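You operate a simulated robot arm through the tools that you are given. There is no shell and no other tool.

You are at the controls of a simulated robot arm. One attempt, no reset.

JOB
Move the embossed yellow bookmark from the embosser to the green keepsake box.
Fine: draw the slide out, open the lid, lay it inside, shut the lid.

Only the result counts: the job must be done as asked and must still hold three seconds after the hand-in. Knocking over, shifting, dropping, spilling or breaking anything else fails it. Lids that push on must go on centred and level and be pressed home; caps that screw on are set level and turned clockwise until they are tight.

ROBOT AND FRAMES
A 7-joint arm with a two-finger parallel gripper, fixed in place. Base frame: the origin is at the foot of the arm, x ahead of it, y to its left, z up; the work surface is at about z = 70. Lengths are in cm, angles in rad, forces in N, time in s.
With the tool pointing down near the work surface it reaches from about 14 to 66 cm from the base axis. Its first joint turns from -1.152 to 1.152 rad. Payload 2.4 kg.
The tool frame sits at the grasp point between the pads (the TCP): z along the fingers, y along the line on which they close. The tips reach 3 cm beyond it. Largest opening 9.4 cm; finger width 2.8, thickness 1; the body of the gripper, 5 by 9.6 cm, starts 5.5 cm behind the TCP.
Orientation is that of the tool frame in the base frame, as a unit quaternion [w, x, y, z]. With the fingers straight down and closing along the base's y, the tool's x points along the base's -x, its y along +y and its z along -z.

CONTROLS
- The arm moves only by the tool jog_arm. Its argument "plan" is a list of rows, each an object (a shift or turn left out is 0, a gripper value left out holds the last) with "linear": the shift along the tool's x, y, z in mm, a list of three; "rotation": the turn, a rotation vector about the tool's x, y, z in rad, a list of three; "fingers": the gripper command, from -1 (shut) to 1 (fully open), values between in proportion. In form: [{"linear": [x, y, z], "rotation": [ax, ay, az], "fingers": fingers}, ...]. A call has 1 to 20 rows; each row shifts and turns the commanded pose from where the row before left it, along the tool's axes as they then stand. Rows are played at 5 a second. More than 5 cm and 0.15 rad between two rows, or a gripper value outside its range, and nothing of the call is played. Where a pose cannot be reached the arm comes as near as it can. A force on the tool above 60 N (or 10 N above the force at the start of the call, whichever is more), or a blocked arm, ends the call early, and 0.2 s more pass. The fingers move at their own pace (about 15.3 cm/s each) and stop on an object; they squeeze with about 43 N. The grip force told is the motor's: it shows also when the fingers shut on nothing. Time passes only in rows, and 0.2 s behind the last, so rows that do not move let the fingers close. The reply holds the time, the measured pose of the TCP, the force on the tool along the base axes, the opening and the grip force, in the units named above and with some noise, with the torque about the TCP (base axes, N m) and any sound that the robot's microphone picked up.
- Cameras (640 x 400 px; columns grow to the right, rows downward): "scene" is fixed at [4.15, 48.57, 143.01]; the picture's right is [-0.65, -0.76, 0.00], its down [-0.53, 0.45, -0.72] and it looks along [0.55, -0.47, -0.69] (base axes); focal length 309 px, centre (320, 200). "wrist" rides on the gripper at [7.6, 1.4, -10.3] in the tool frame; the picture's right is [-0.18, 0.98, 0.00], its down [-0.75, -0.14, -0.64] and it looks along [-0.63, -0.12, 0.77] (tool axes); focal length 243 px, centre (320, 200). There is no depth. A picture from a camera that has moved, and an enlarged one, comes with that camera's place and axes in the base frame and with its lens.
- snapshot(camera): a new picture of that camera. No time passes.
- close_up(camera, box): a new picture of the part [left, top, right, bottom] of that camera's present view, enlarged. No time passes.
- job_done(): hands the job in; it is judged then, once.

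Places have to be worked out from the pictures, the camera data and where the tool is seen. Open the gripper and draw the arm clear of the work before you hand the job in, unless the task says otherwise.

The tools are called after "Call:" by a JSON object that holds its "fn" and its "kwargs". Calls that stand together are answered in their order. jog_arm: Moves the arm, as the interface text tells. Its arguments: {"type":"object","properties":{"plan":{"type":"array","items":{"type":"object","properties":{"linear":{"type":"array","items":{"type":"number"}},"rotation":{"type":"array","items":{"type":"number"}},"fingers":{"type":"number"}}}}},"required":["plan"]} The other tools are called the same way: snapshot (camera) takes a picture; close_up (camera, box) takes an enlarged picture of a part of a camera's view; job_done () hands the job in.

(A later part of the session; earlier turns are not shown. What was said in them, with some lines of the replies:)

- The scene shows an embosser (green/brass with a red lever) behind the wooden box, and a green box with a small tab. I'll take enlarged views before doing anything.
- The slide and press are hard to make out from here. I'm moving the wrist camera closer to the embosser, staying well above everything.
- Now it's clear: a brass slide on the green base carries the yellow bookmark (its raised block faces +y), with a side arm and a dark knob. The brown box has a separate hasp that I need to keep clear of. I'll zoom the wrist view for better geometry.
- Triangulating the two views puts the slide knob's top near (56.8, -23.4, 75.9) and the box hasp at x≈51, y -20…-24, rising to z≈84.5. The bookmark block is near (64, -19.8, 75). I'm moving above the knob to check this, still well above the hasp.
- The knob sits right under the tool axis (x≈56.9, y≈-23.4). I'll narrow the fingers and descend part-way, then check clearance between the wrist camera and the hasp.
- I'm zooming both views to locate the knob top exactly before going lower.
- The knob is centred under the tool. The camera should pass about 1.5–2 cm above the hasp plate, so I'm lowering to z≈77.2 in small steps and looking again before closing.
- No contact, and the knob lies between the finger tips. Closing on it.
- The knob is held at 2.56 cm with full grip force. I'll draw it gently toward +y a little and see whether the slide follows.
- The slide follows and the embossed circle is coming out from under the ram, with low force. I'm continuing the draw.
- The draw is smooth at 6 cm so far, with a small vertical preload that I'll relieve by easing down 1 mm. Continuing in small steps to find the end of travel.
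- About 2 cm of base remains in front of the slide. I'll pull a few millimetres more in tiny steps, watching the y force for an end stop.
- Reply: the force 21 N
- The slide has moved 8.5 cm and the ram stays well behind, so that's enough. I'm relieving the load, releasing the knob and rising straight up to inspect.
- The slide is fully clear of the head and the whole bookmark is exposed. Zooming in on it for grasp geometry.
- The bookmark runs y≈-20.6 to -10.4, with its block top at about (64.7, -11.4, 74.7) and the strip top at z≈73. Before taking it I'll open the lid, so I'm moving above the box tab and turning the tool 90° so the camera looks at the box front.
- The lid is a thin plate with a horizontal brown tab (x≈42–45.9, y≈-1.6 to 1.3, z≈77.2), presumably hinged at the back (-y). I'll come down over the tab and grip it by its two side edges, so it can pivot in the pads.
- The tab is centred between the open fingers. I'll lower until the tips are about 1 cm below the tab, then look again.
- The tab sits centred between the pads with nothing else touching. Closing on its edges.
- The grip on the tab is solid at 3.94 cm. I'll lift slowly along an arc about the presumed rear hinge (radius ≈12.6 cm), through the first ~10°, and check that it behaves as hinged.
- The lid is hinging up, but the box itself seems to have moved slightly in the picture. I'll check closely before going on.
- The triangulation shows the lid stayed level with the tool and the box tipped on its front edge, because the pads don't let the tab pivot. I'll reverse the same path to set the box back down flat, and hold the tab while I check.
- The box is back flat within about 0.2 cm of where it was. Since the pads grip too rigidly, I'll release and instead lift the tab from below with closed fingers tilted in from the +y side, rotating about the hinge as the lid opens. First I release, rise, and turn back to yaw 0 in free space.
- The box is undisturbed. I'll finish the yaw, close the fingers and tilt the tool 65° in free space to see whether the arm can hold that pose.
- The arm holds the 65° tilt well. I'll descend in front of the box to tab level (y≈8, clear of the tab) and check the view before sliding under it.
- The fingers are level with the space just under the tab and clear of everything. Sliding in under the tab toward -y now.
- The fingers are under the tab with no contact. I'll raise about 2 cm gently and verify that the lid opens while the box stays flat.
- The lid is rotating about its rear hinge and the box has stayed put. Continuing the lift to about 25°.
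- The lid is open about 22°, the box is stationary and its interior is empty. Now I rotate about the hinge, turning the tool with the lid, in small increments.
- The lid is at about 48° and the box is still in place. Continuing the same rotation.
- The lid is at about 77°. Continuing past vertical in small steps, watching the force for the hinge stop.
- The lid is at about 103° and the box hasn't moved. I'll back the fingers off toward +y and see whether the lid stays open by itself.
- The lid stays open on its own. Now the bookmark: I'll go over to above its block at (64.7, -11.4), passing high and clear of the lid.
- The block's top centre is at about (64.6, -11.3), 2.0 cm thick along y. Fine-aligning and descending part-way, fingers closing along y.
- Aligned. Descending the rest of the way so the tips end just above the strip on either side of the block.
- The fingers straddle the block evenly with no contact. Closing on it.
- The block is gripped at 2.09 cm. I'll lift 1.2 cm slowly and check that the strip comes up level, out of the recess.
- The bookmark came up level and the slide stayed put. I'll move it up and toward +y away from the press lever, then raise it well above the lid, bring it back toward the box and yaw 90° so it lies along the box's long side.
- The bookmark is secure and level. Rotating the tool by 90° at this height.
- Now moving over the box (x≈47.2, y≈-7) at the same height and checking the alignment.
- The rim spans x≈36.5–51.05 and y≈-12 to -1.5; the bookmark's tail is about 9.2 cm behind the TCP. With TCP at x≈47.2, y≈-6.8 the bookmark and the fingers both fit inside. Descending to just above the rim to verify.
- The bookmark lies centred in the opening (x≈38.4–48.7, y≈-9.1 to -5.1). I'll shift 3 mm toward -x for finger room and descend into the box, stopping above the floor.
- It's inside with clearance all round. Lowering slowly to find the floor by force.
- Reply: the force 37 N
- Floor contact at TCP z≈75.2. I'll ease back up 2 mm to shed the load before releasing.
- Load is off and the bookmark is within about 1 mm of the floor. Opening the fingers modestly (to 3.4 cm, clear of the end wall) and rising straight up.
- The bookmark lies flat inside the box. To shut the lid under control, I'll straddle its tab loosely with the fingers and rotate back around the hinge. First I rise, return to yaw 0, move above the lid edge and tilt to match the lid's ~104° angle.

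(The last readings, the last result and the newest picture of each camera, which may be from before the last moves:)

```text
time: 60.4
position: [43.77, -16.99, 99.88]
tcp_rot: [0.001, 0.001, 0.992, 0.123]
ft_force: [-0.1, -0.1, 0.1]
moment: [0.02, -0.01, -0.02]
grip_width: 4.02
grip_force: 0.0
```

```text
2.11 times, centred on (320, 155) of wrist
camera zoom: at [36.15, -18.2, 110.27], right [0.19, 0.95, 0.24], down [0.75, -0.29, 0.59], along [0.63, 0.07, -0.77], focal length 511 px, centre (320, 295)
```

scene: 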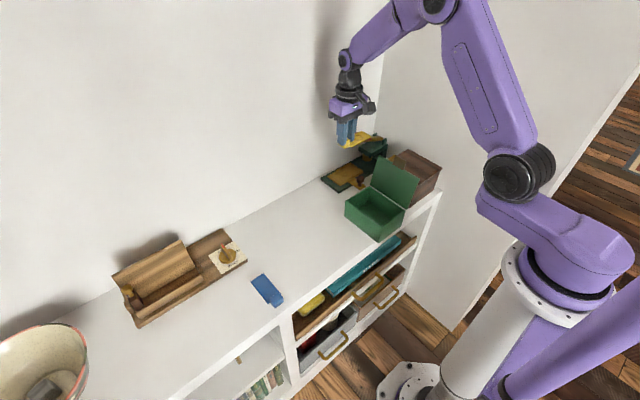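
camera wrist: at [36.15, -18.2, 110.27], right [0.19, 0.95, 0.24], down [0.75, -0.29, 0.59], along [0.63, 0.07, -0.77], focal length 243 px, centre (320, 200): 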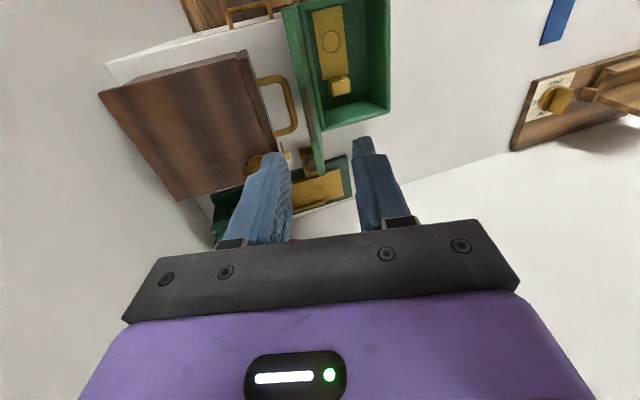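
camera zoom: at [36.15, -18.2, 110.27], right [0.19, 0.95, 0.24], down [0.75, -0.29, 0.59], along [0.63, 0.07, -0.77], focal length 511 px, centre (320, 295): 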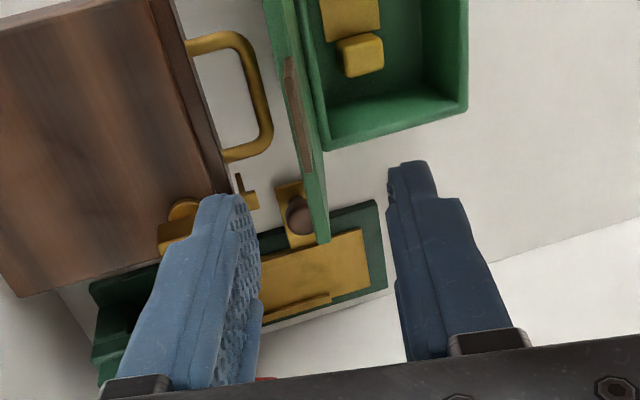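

The tab shows edge-on between the fingers, about 0.9 cm toward -y of centre. I'll shift to centre it and descend along the tool axis half-way, then check.

Call:
{"fn": "jog_arm", "kwargs": {"plan": [{"linear": [0, -9, 0]}, {"linear": [0, 0, 25]}, {"linear": [0, 0, 25]}, {}]}}

Call:
{"fn": "close_up", "kwargs": {"camera": "wrist", "box": [220, 60, 420, 250]}}

Call:
{"fn": "close_up", "kwargs": {"camera": "scene", "box": [345, 110, 445, 210]}}

```text
time: 61.4
position: [43.76, -16.64, 94.82]
tcp_rot: [0.0, 0.002, 0.993, 0.121]
ft_force: [0.2, 0.9, -0.3]
moment: [0.01, 0.04, 0.0]
grip_width: 4.0
grip_force: 0.0
```

```text
2.11 times, centred on (320, 155) of wrist
camera zoom: at [36.02, -17.77, 105.31], right [0.19, 0.95, 0.24], down [0.75, -0.29, 0.59], along [0.63, 0.07, -0.77], focal length 511 px, centre (320, 295)
```

zoom: 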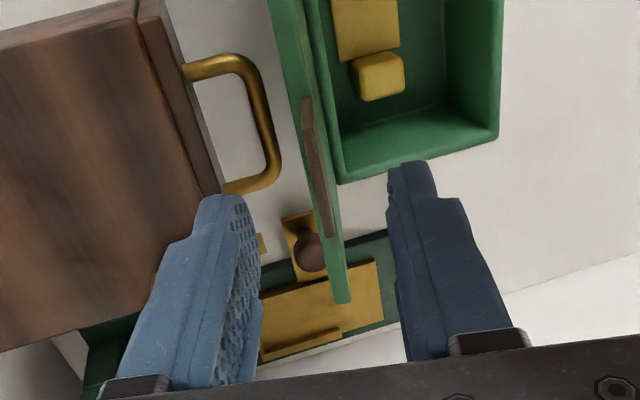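

```text
4.00 times, centred on (395, 160) of scene
camera zoom: at [4.15, 48.57, 143.01], right [-0.65, -0.76, 0.0], down [-0.53, 0.45, -0.72], along [0.55, -0.47, -0.69], focal length 1236 px, centre (20, 360)
```

zoom: 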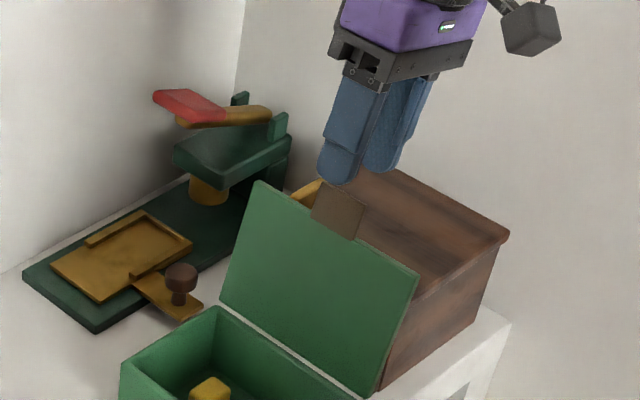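

The tab is centred between the open fingers. Descending 4 cm so the fingers straddle the tab on both sides.

Call:
{"fn": "jog_arm", "kwargs": {"plan": [{"linear": [0, 0, 20]}, {"linear": [0, 0, 20]}, {}]}}

Call:
{"fn": "close_up", "kwargs": {"camera": "wrist", "box": [220, 60, 420, 250]}}

Call:
{"fn": "close_up", "kwargs": {"camera": "scene", "box": [345, 110, 445, 210]}}

```text
time: 62.2
position: [43.86, -15.78, 90.99]
tcp_rot: [0.0, 0.0, 0.993, 0.122]
ft_force: [0.0, -0.3, -0.3]
moment: [-0.01, 0.01, -0.01]
grip_width: 4.01
grip_force: 0.1
```

```text
2.11 times, centred on (320, 155) of wrist
camera zoom: at [36.06, -16.9, 101.42], right [0.19, 0.95, 0.24], down [0.75, -0.29, 0.59], along [0.63, 0.07, -0.77], focal length 511 px, centre (320, 295)
```

zoom: 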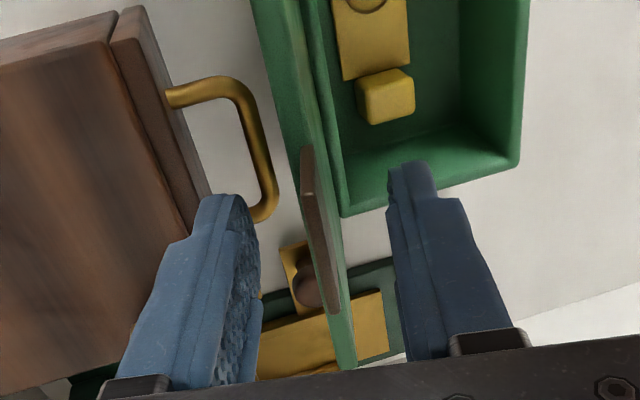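

```text
4.00 times, centred on (395, 160) of scene
camera zoom: at [4.15, 48.57, 143.01], right [-0.65, -0.76, 0.0], down [-0.53, 0.45, -0.72], along [0.55, -0.47, -0.69], focal length 1236 px, centre (20, 360)
```

zoom: 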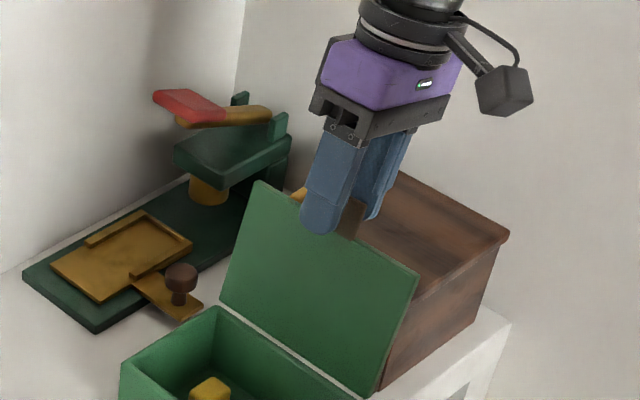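

The fingers straddle the tab. I'll narrow the gap slightly for less slack and begin rotating back about the hinge, checking after the first few steps.

Call:
{"fn": "jog_arm", "kwargs": {"plan": [{"fingers": -0.45}, {}, {"linear": [0, 14.4, 0.7], "rotation": [0.1, 0, 0]}, {"linear": [0, 14.4, 0.7], "rotation": [0.1, 0, 0]}, {"linear": [0, 14.4, 0.7], "rotation": [0.1, 0, 0]}, {}]}}

Call:
{"fn": "close_up", "kwargs": {"camera": "wrist", "box": [220, 60, 420, 250]}}

Call:
{"fn": "close_up", "kwargs": {"camera": "scene", "box": [325, 130, 445, 250]}}

```text
time: 63.6
position: [43.84, -11.54, 91.32]
tcp_rot: [0.0, 0.002, 1.0, -0.028]
ft_force: [0.2, -0.3, -0.4]
moment: [0.02, 0.02, 0.01]
grip_width: 2.59
grip_force: 0.1
```

```text
2.11 times, centred on (320, 155) of wrist
camera zoom: at [36.11, -9.58, 101.62], right [0.19, 0.98, -0.06], down [0.75, -0.11, 0.65], along [0.63, -0.16, -0.76], focal length 511 px, centre (320, 295)
```

zoom: 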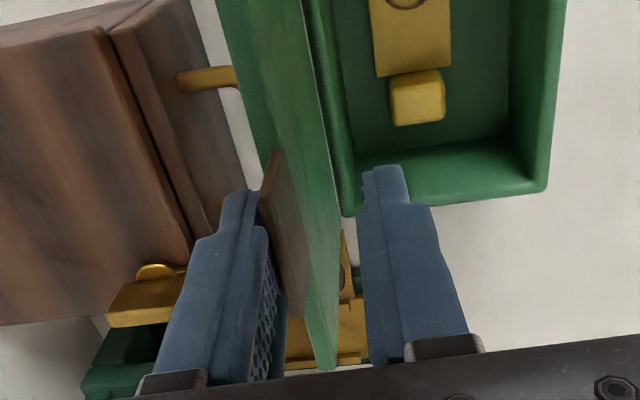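

```text
3.33 times, centred on (385, 190) of scene
camera zoom: at [4.15, 48.57, 143.01], right [-0.65, -0.76, 0.0], down [-0.53, 0.45, -0.72], along [0.55, -0.47, -0.69], focal length 1030 px, centre (103, 233)
```

zoom: 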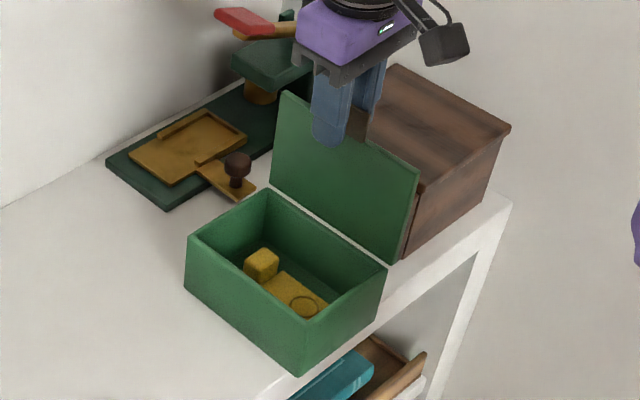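

The back finger is carrying the lid forward to about vertical, and the box is steady. Continuing the rotation.

Call:
{"fn": "jog_arm", "kwargs": {"plan": [{"linear": [0, 14.4, 0.7], "rotation": [0.1, 0, 0]}, {"linear": [0, 14.4, 0.7], "rotation": [0.1, 0, 0]}, {"linear": [0, 14.4, 0.7], "rotation": [0.1, 0, 0]}, {}]}}

Call:
{"fn": "close_up", "kwargs": {"camera": "wrist", "box": [220, 60, 420, 250]}}

Call:
{"fn": "close_up", "kwargs": {"camera": "scene", "box": [325, 130, 445, 250]}}

```text
time: 64.6
position: [43.93, -7.21, 90.29]
tcp_rot: [0.0, 0.001, 0.984, -0.177]
ft_force: [-0.4, 0.4, -1.0]
moment: [0.03, 0.01, 0.02]
grip_width: 2.58
grip_force: 0.1
```

```text
2.11 times, centred on (320, 155) of wrist
camera zoom: at [36.23, -2.42, 99.63], right [0.19, 0.92, -0.34], down [0.75, 0.09, 0.65], along [0.63, -0.38, -0.68], focal length 511 px, centre (320, 295)
```

zoom: 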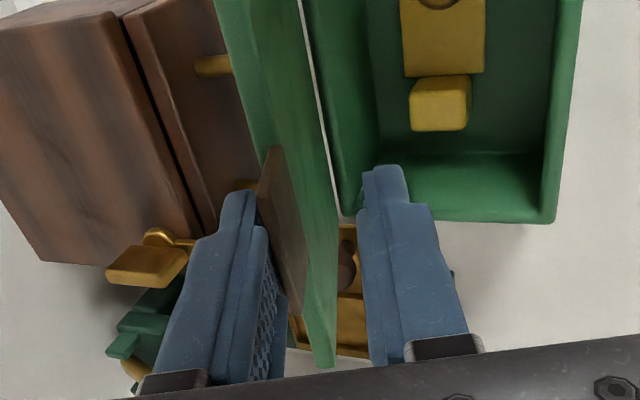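

```text
3.33 times, centred on (385, 190) of scene
camera zoom: at [4.15, 48.57, 143.01], right [-0.65, -0.76, 0.0], down [-0.53, 0.45, -0.72], along [0.55, -0.47, -0.69], focal length 1030 px, centre (103, 233)
```

zoom: 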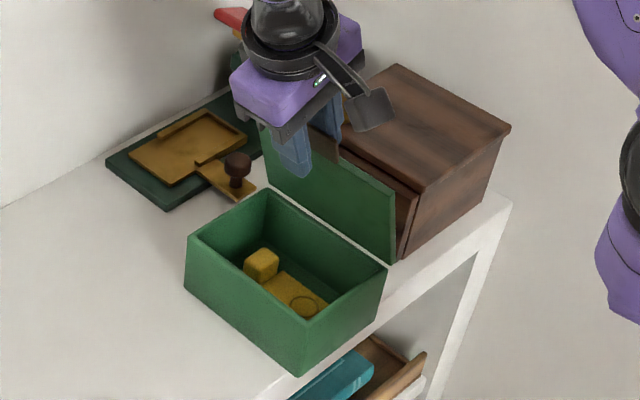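

The lid follows the back finger smoothly (about 75°; the hinge has friction). Continuing.

Call:
{"fn": "jog_arm", "kwargs": {"plan": [{"linear": [0, 14.4, 0.7], "rotation": [0.1, 0, 0]}, {"linear": [0, 14.4, 0.7], "rotation": [0.1, 0, 0]}, {"linear": [0, 14.4, 0.7], "rotation": [0.1, 0, 0]}, {"linear": [0, 14.4, 0.7], "rotation": [0.1, 0, 0]}, {}]}}

Call:
{"fn": "close_up", "kwargs": {"camera": "wrist", "box": [220, 60, 420, 250]}}

Call:
{"fn": "close_up", "kwargs": {"camera": "scene", "box": [325, 130, 445, 250]}}

```text
time: 65.8
position: [43.74, -2.18, 87.55]
tcp_rot: [-0.001, 0.0, 0.929, -0.37]
ft_force: [0.6, -0.4, 0.2]
moment: [0.01, 0.01, -0.01]
grip_width: 2.6
grip_force: 0.0
```

```text
2.11 times, centred on (320, 155) of wrist
camera zoom: at [36.12, 5.79, 94.05], right [0.19, 0.71, -0.68], down [0.75, 0.34, 0.56], along [0.63, -0.61, -0.48], focal length 511 px, centre (320, 295)
```

zoom: 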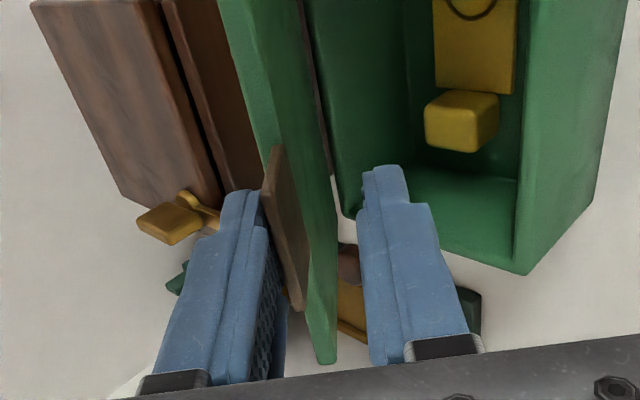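

```text
3.33 times, centred on (385, 190) of scene
camera zoom: at [4.15, 48.57, 143.01], right [-0.65, -0.76, 0.0], down [-0.53, 0.45, -0.72], along [0.55, -0.47, -0.69], focal length 1030 px, centre (103, 233)
```

zoom: 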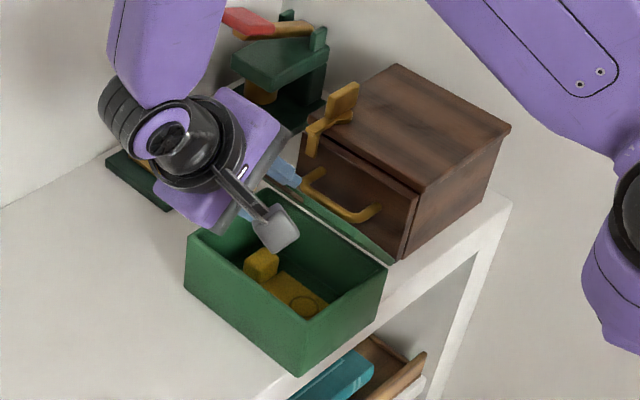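

The lid is near 50°, still resting against the upper finger. I'll rotate it down a bit further, to about 30°.

Call:
{"fn": "jog_arm", "kwargs": {"plan": [{"linear": [0, 14.4, 0.7], "rotation": [0.1, 0, 0]}, {"linear": [0, 14.4, 0.7], "rotation": [0.1, 0, 0]}, {"linear": [0, 14.4, 0.7], "rotation": [0.1, 0, 0]}, {}]}}

Call:
{"fn": "close_up", "kwargs": {"camera": "wrist", "box": [220, 60, 420, 250]}}

Call:
{"fn": "close_up", "kwargs": {"camera": "scene", "box": [295, 130, 425, 250]}}

```text
time: 66.8
position: [43.94, 0.46, 83.94]
tcp_rot: [0.0, 0.001, 0.863, -0.505]
ft_force: [0.9, 0.1, -0.4]
moment: [0.0, 0.01, 0.0]
grip_width: 2.6
grip_force: 0.1
```

```text
2.11 times, centred on (320, 155) of wrist
camera zoom: at [36.22, 9.97, 87.91], right [0.19, 0.48, -0.86], down [0.75, 0.49, 0.44], along [0.63, -0.73, -0.27], focal length 511 px, centre (320, 295)
```

zoom: 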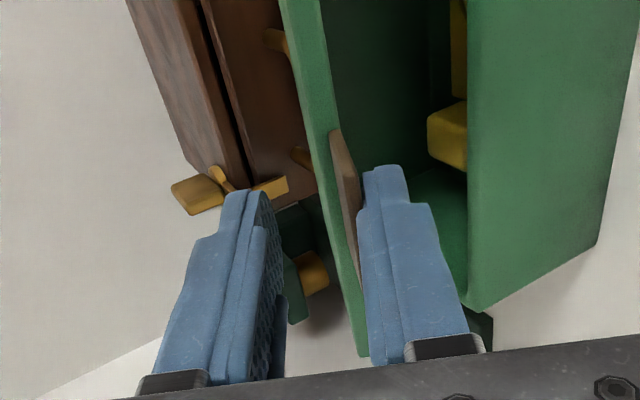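

```text
3.33 times, centred on (360, 190) of scene
camera zoom: at [4.15, 48.57, 143.01], right [-0.65, -0.76, 0.0], down [-0.53, 0.45, -0.72], along [0.55, -0.47, -0.69], focal length 1030 px, centre (187, 233)
```

zoom: 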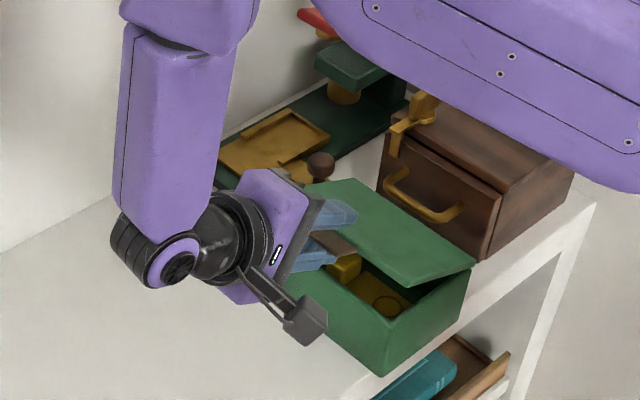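

The lid has now come to rest on the lower finger at about 22°, supported. I'll lower it gently by reversing the opening path, with a touch more gap, moving slightly outward so the fingers stay clear of the box front.

Call:
{"fn": "jog_arm", "kwargs": {"plan": [{"rotation": [0.075, 0, 0], "fingers": -0.362}, {"linear": [0, 8.4, 1.35]}, {"linear": [0, 8.4, 1.35]}, {"linear": [0, 8.4, 1.35]}, {"linear": [0, 8.4, 1.35]}, {}]}}

Call:
{"fn": "close_up", "kwargs": {"camera": "wrist", "box": [220, 60, 420, 250]}}

Call:
{"fn": "close_up", "kwargs": {"camera": "scene", "box": [295, 150, 425, 250]}}

```text
time: 68.2
position: [43.81, 1.13, 80.83]
tcp_rot: [-0.001, 0.0, 0.844, -0.536]
ft_force: [-0.1, -0.1, -0.3]
moment: [0.03, -0.01, -0.03]
grip_width: 3.02
grip_force: 0.1
```

```text
2.11 times, centred on (320, 155) of wrist
camera zoom: at [36.14, 11.05, 83.96], right [0.19, 0.42, -0.89], down [0.75, 0.52, 0.4], along [0.63, -0.75, -0.22], focal length 511 px, centre (320, 295)
```

zoom: 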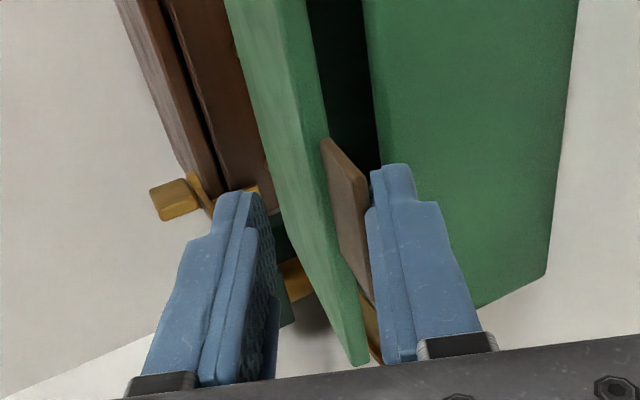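

```text
4.00 times, centred on (360, 200) of scene
camera zoom: at [4.15, 48.57, 143.01], right [-0.65, -0.76, 0.0], down [-0.53, 0.45, -0.72], along [0.55, -0.47, -0.69], focal length 1236 px, centre (160, 200)
```

zoom: 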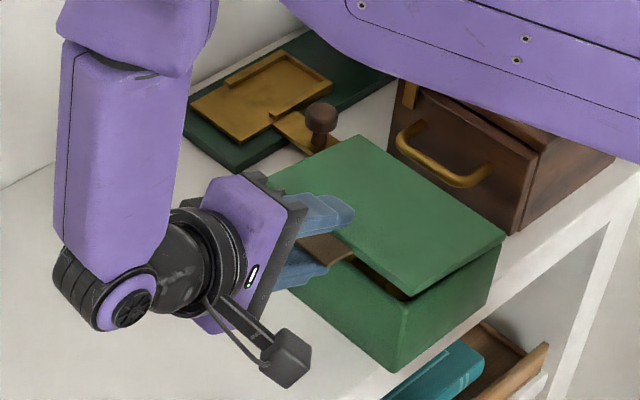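

The lid is at about 10° and following the finger down. Finishing the lowering.

Call:
{"fn": "jog_arm", "kwargs": {"plan": [{"linear": [0, 9.2, 0.8]}, {"linear": [0, 9.2, 0.8]}, {"linear": [0, 9.2, 0.8]}, {}]}}

Call:
{"fn": "close_up", "kwargs": {"camera": "wrist", "box": [220, 60, 420, 250]}}

Call:
{"fn": "close_up", "kwargs": {"camera": "scene", "box": [295, 150, 425, 250]}}

```text
time: 69.2
position: [43.88, 2.19, 78.18]
tcp_rot: [-0.001, 0.001, 0.845, -0.535]
ft_force: [0.0, -0.1, 0.5]
moment: [-0.02, -0.01, 0.0]
grip_width: 3.0
grip_force: 0.0
```

```text
2.11 times, centred on (320, 155) of wrist
camera zoom: at [36.15, 12.07, 81.41], right [0.18, 0.42, -0.89], down [0.75, 0.52, 0.4], along [0.63, -0.75, -0.22], focal length 511 px, centre (320, 295)
```

zoom: 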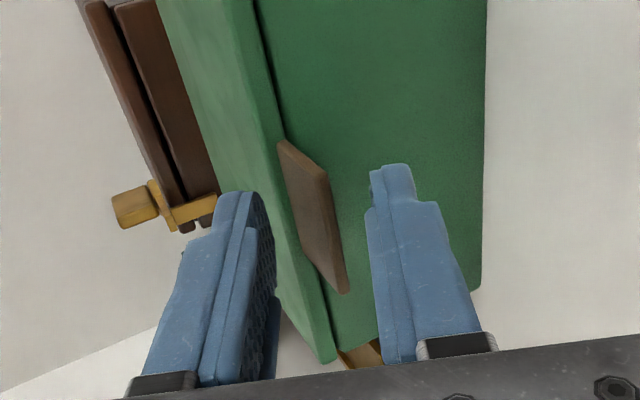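

```text
4.00 times, centred on (360, 200) of scene
camera zoom: at [4.15, 48.57, 143.01], right [-0.65, -0.76, 0.0], down [-0.53, 0.45, -0.72], along [0.55, -0.47, -0.69], focal length 1236 px, centre (160, 200)
```

zoom: 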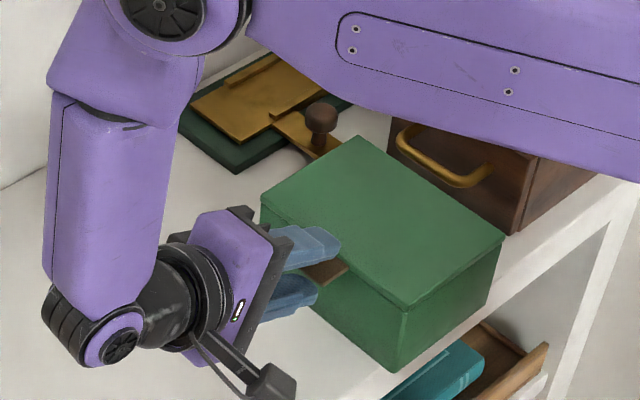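

The lid is down and the lower finger is clear beneath the tab. Withdrawing straight out toward +y, then up, to inspect the closure.

Call:
{"fn": "jog_arm", "kwargs": {"plan": [{"linear": [0, 9.9, -21.1]}, {"linear": [0, 9.9, -21.1]}, {"linear": [0, 9.9, -21.1]}, {"linear": [0, -36, -17]}, {"linear": [0, -36, -17]}, {"linear": [0, -36, -17]}, {"linear": [0, -36, -17]}, {"rotation": [-0.142, 0, 0]}, {"rotation": [-0.142, 0, 0]}, {"rotation": [-0.142, 0, 0]}, {"rotation": [-0.142, 0, 0]}, {"rotation": [-0.142, 0, 0]}, {"rotation": [-0.142, 0, 0]}, {"rotation": [-0.142, 0, 0]}, {"rotation": [-0.138, 0, 0]}, {}]}}

Call:
{"fn": "close_up", "kwargs": {"camera": "scene", "box": [335, 175, 415, 250]}}

Call:
{"fn": "snapshot", "kwargs": {"camera": "wrist"}}

```text
time: 72.6
position: [43.84, 9.18, 94.05]
tcp_rot: [0.002, 0.0, 1.0, 0.002]
ft_force: [-0.2, 0.5, -0.7]
moment: [-0.02, 0.01, -0.01]
grip_width: 3.0
grip_force: 0.0
```

```text
5.33 times, centred on (375, 212) of scene
camera zoom: at [4.16, 48.57, 143.01], right [-0.65, -0.76, 0.0], down [-0.53, 0.45, -0.72], along [0.55, -0.47, -0.69], focal length 1648 px, centre (27, 133)
```

zoom: 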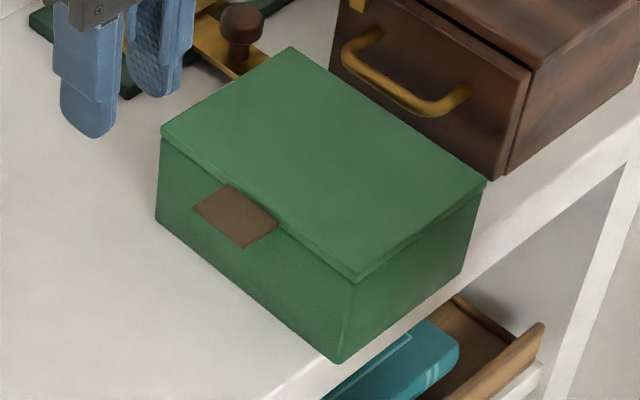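

```text
taken
camera wrist: at [36.15, 10.54, 104.5], right [0.19, 0.98, 0.0], down [0.75, -0.14, 0.64], along [0.63, -0.12, -0.77], focal length 243 px, centre (320, 200)
```

wrist: 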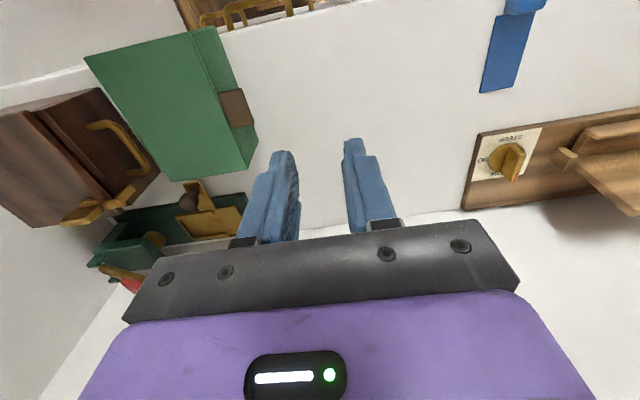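

The lid sits flush and the box is where it started. For certainty I'll press lightly on the lid's front edge with closed fingers to confirm it is fully home.

Call:
{"fn": "jog_arm", "kwargs": {"plan": [{"linear": [0, -44, 0], "fingers": -1}, {"linear": [0, -44, 0]}, {"linear": [0, -40, 0]}, {"linear": [0, 0, 40]}, {"linear": [0, 0, 40]}, {"linear": [0, 0, 35]}, {}]}}

Call:
{"fn": "close_up", "kwargs": {"camera": "scene", "box": [335, 160, 415, 250]}}

```text
time: 74.2
position: [44.16, -3.64, 82.63]
tcp_rot: [0.0, 0.001, 1.0, 0.001]
ft_force: [0.6, -0.1, 0.6]
moment: [0.0, 0.02, 0.0]
grip_width: 0.01
grip_force: 32.6
```

```text
4.44 times, centred on (375, 205) of scene
camera zoom: at [4.15, 48.57, 143.01], right [-0.65, -0.76, 0.0], down [-0.53, 0.45, -0.72], along [0.55, -0.47, -0.69], focal length 1374 px, centre (76, 178)
```

zoom: 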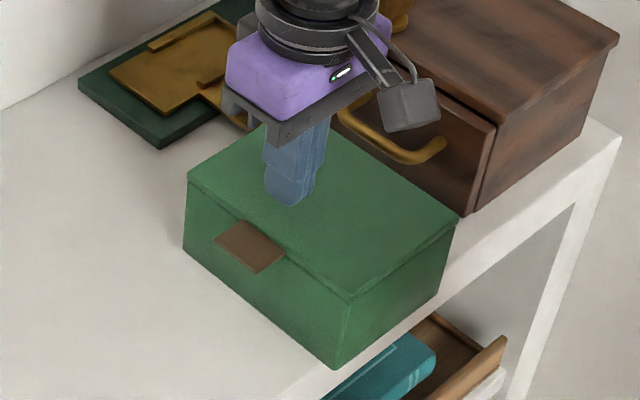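

Call:
{"fn": "jog_arm", "kwargs": {"plan": [{"linear": [0, 0, 7]}, {"linear": [0, 0, 6]}, {}]}}

```text
time: 75.0
position: [44.06, -3.63, 81.33]
tcp_rot: [0.0, 0.001, 1.0, 0.001]
ft_force: [0.2, -0.2, -0.3]
moment: [-0.01, -0.03, -0.03]
grip_width: 0.0
grip_force: 32.4
```

No contact yet (tips near z≈78.3). Stepping down 2 mm at a time.

Call:
{"fn": "jog_arm", "kwargs": {"plan": [{"linear": [0, 0, 2]}, {"linear": [0, 0, 2]}, {}]}}

```text
time: 75.8
position: [43.89, -3.66, 80.9]
tcp_rot: [0.0, 0.0, 1.0, 0.001]
ft_force: [-0.6, 0.3, 1.7]
moment: [0.01, -0.03, 0.0]
grip_width: 0.0
grip_force: 32.9
```

Call:
{"fn": "jog_arm", "kwargs": {"plan": [{"linear": [0, 0, 1.5]}, {}]}}

```text
time: 76.4
position: [43.82, -3.63, 80.78]
tcp_rot: [0.001, 0.0, 1.0, 0.001]
ft_force: [-4.1, -0.9, 25.6]
moment: [-0.1, 0.17, 0.01]
grip_width: 0.0
grip_force: 32.9
```

The lid is firm under about 25 N with no give, so it is fully shut. Retracting straight up and clear, opening the gripper, for a last inspection.

Call:
{"fn": "jog_arm", "kwargs": {"plan": [{"linear": [0, 0, -10]}, {"linear": [0, 0, -40]}, {"linear": [0, 0, -45]}, {"linear": [0, 0, -45]}, {"linear": [40, 0, -25], "fingers": 1}, {"linear": [40, 0, -25]}, {"linear": [0, 0, -45]}, {}, {}]}}

Call:
{"fn": "snapshot", "kwargs": {"camera": "scene"}}

Call:
{"fn": "close_up", "kwargs": {"camera": "scene", "box": [310, 120, 450, 250]}}

Call:
{"fn": "snapshot", "kwargs": {"camera": "wrist"}}

```text
time: 78.4
position: [35.52, -3.13, 104.34]
tcp_rot: [0.0, 0.001, 1.0, 0.001]
ft_force: [-0.2, -0.1, -0.2]
moment: [-0.03, 0.04, -0.02]
grip_width: 9.4
grip_force: 0.0
```

```text
taken
```

scene: 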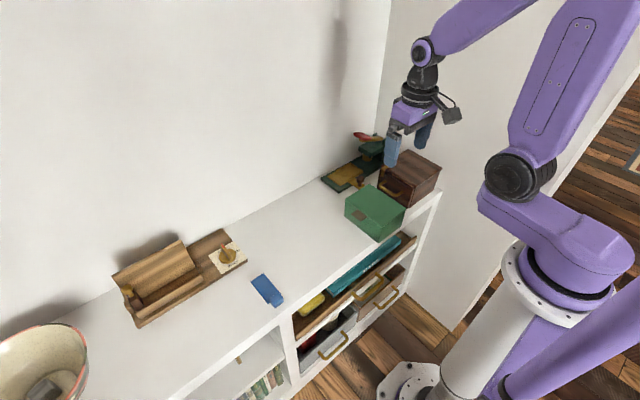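

```text
3.08 times, centred on (380, 185) of scene
camera zoom: at [4.15, 48.57, 143.01], right [-0.65, -0.76, 0.0], down [-0.53, 0.45, -0.72], along [0.55, -0.47, -0.69], focal length 951 px, centre (135, 246)
```

zoom: 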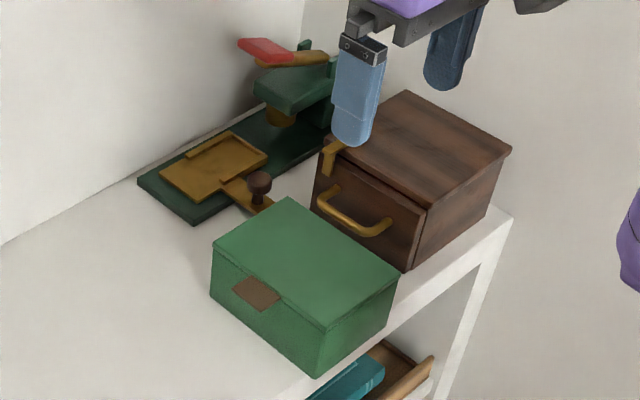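

```text
taken
camera wrist: at [27.87, -1.93, 114.79], right [0.19, 0.98, 0.0], down [0.75, -0.14, 0.64], along [0.63, -0.12, -0.77], focal length 243 px, centre (320, 200)
```

wrist: 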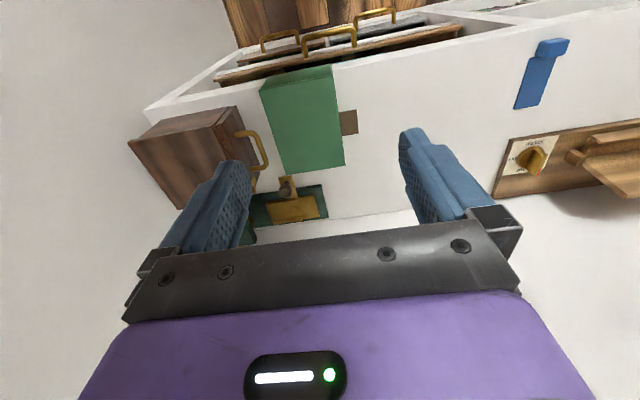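

The bookmark is inside the shut green box. The box, embosser and brown box match their starting positions in the picture, the slide is drawn out and empty, and the gripper is open and clear. Handing in.

Call:
{"fn": "job_done", "kwargs": {}}

```text
The job is handed in.
```

I moved the embossed yellow bookmark from the embosser into the green keepsake box, shut the lid and handed the job in.

- **Slide:** I drew it out about 8.5 cm by its knob and left it out, since you didn't ask for it to go back.
- **Bookmark:** it lies flat on the box floor, lengthwise and clear of the walls.
- **Lid:** it is closed flush. I pressed it with about 25 N and it didn't give.

**Box tipped once:** on my first try at the lid I gripped the tab too rigidly, and the box tipped briefly onto its front edge. I set it back down within about 0.2 cm of where it stood, then opened the lid by lifting the tab from underneath.

In the final pictures the embosser and the brown box look unmoved. The gripper is open and clear of the work.
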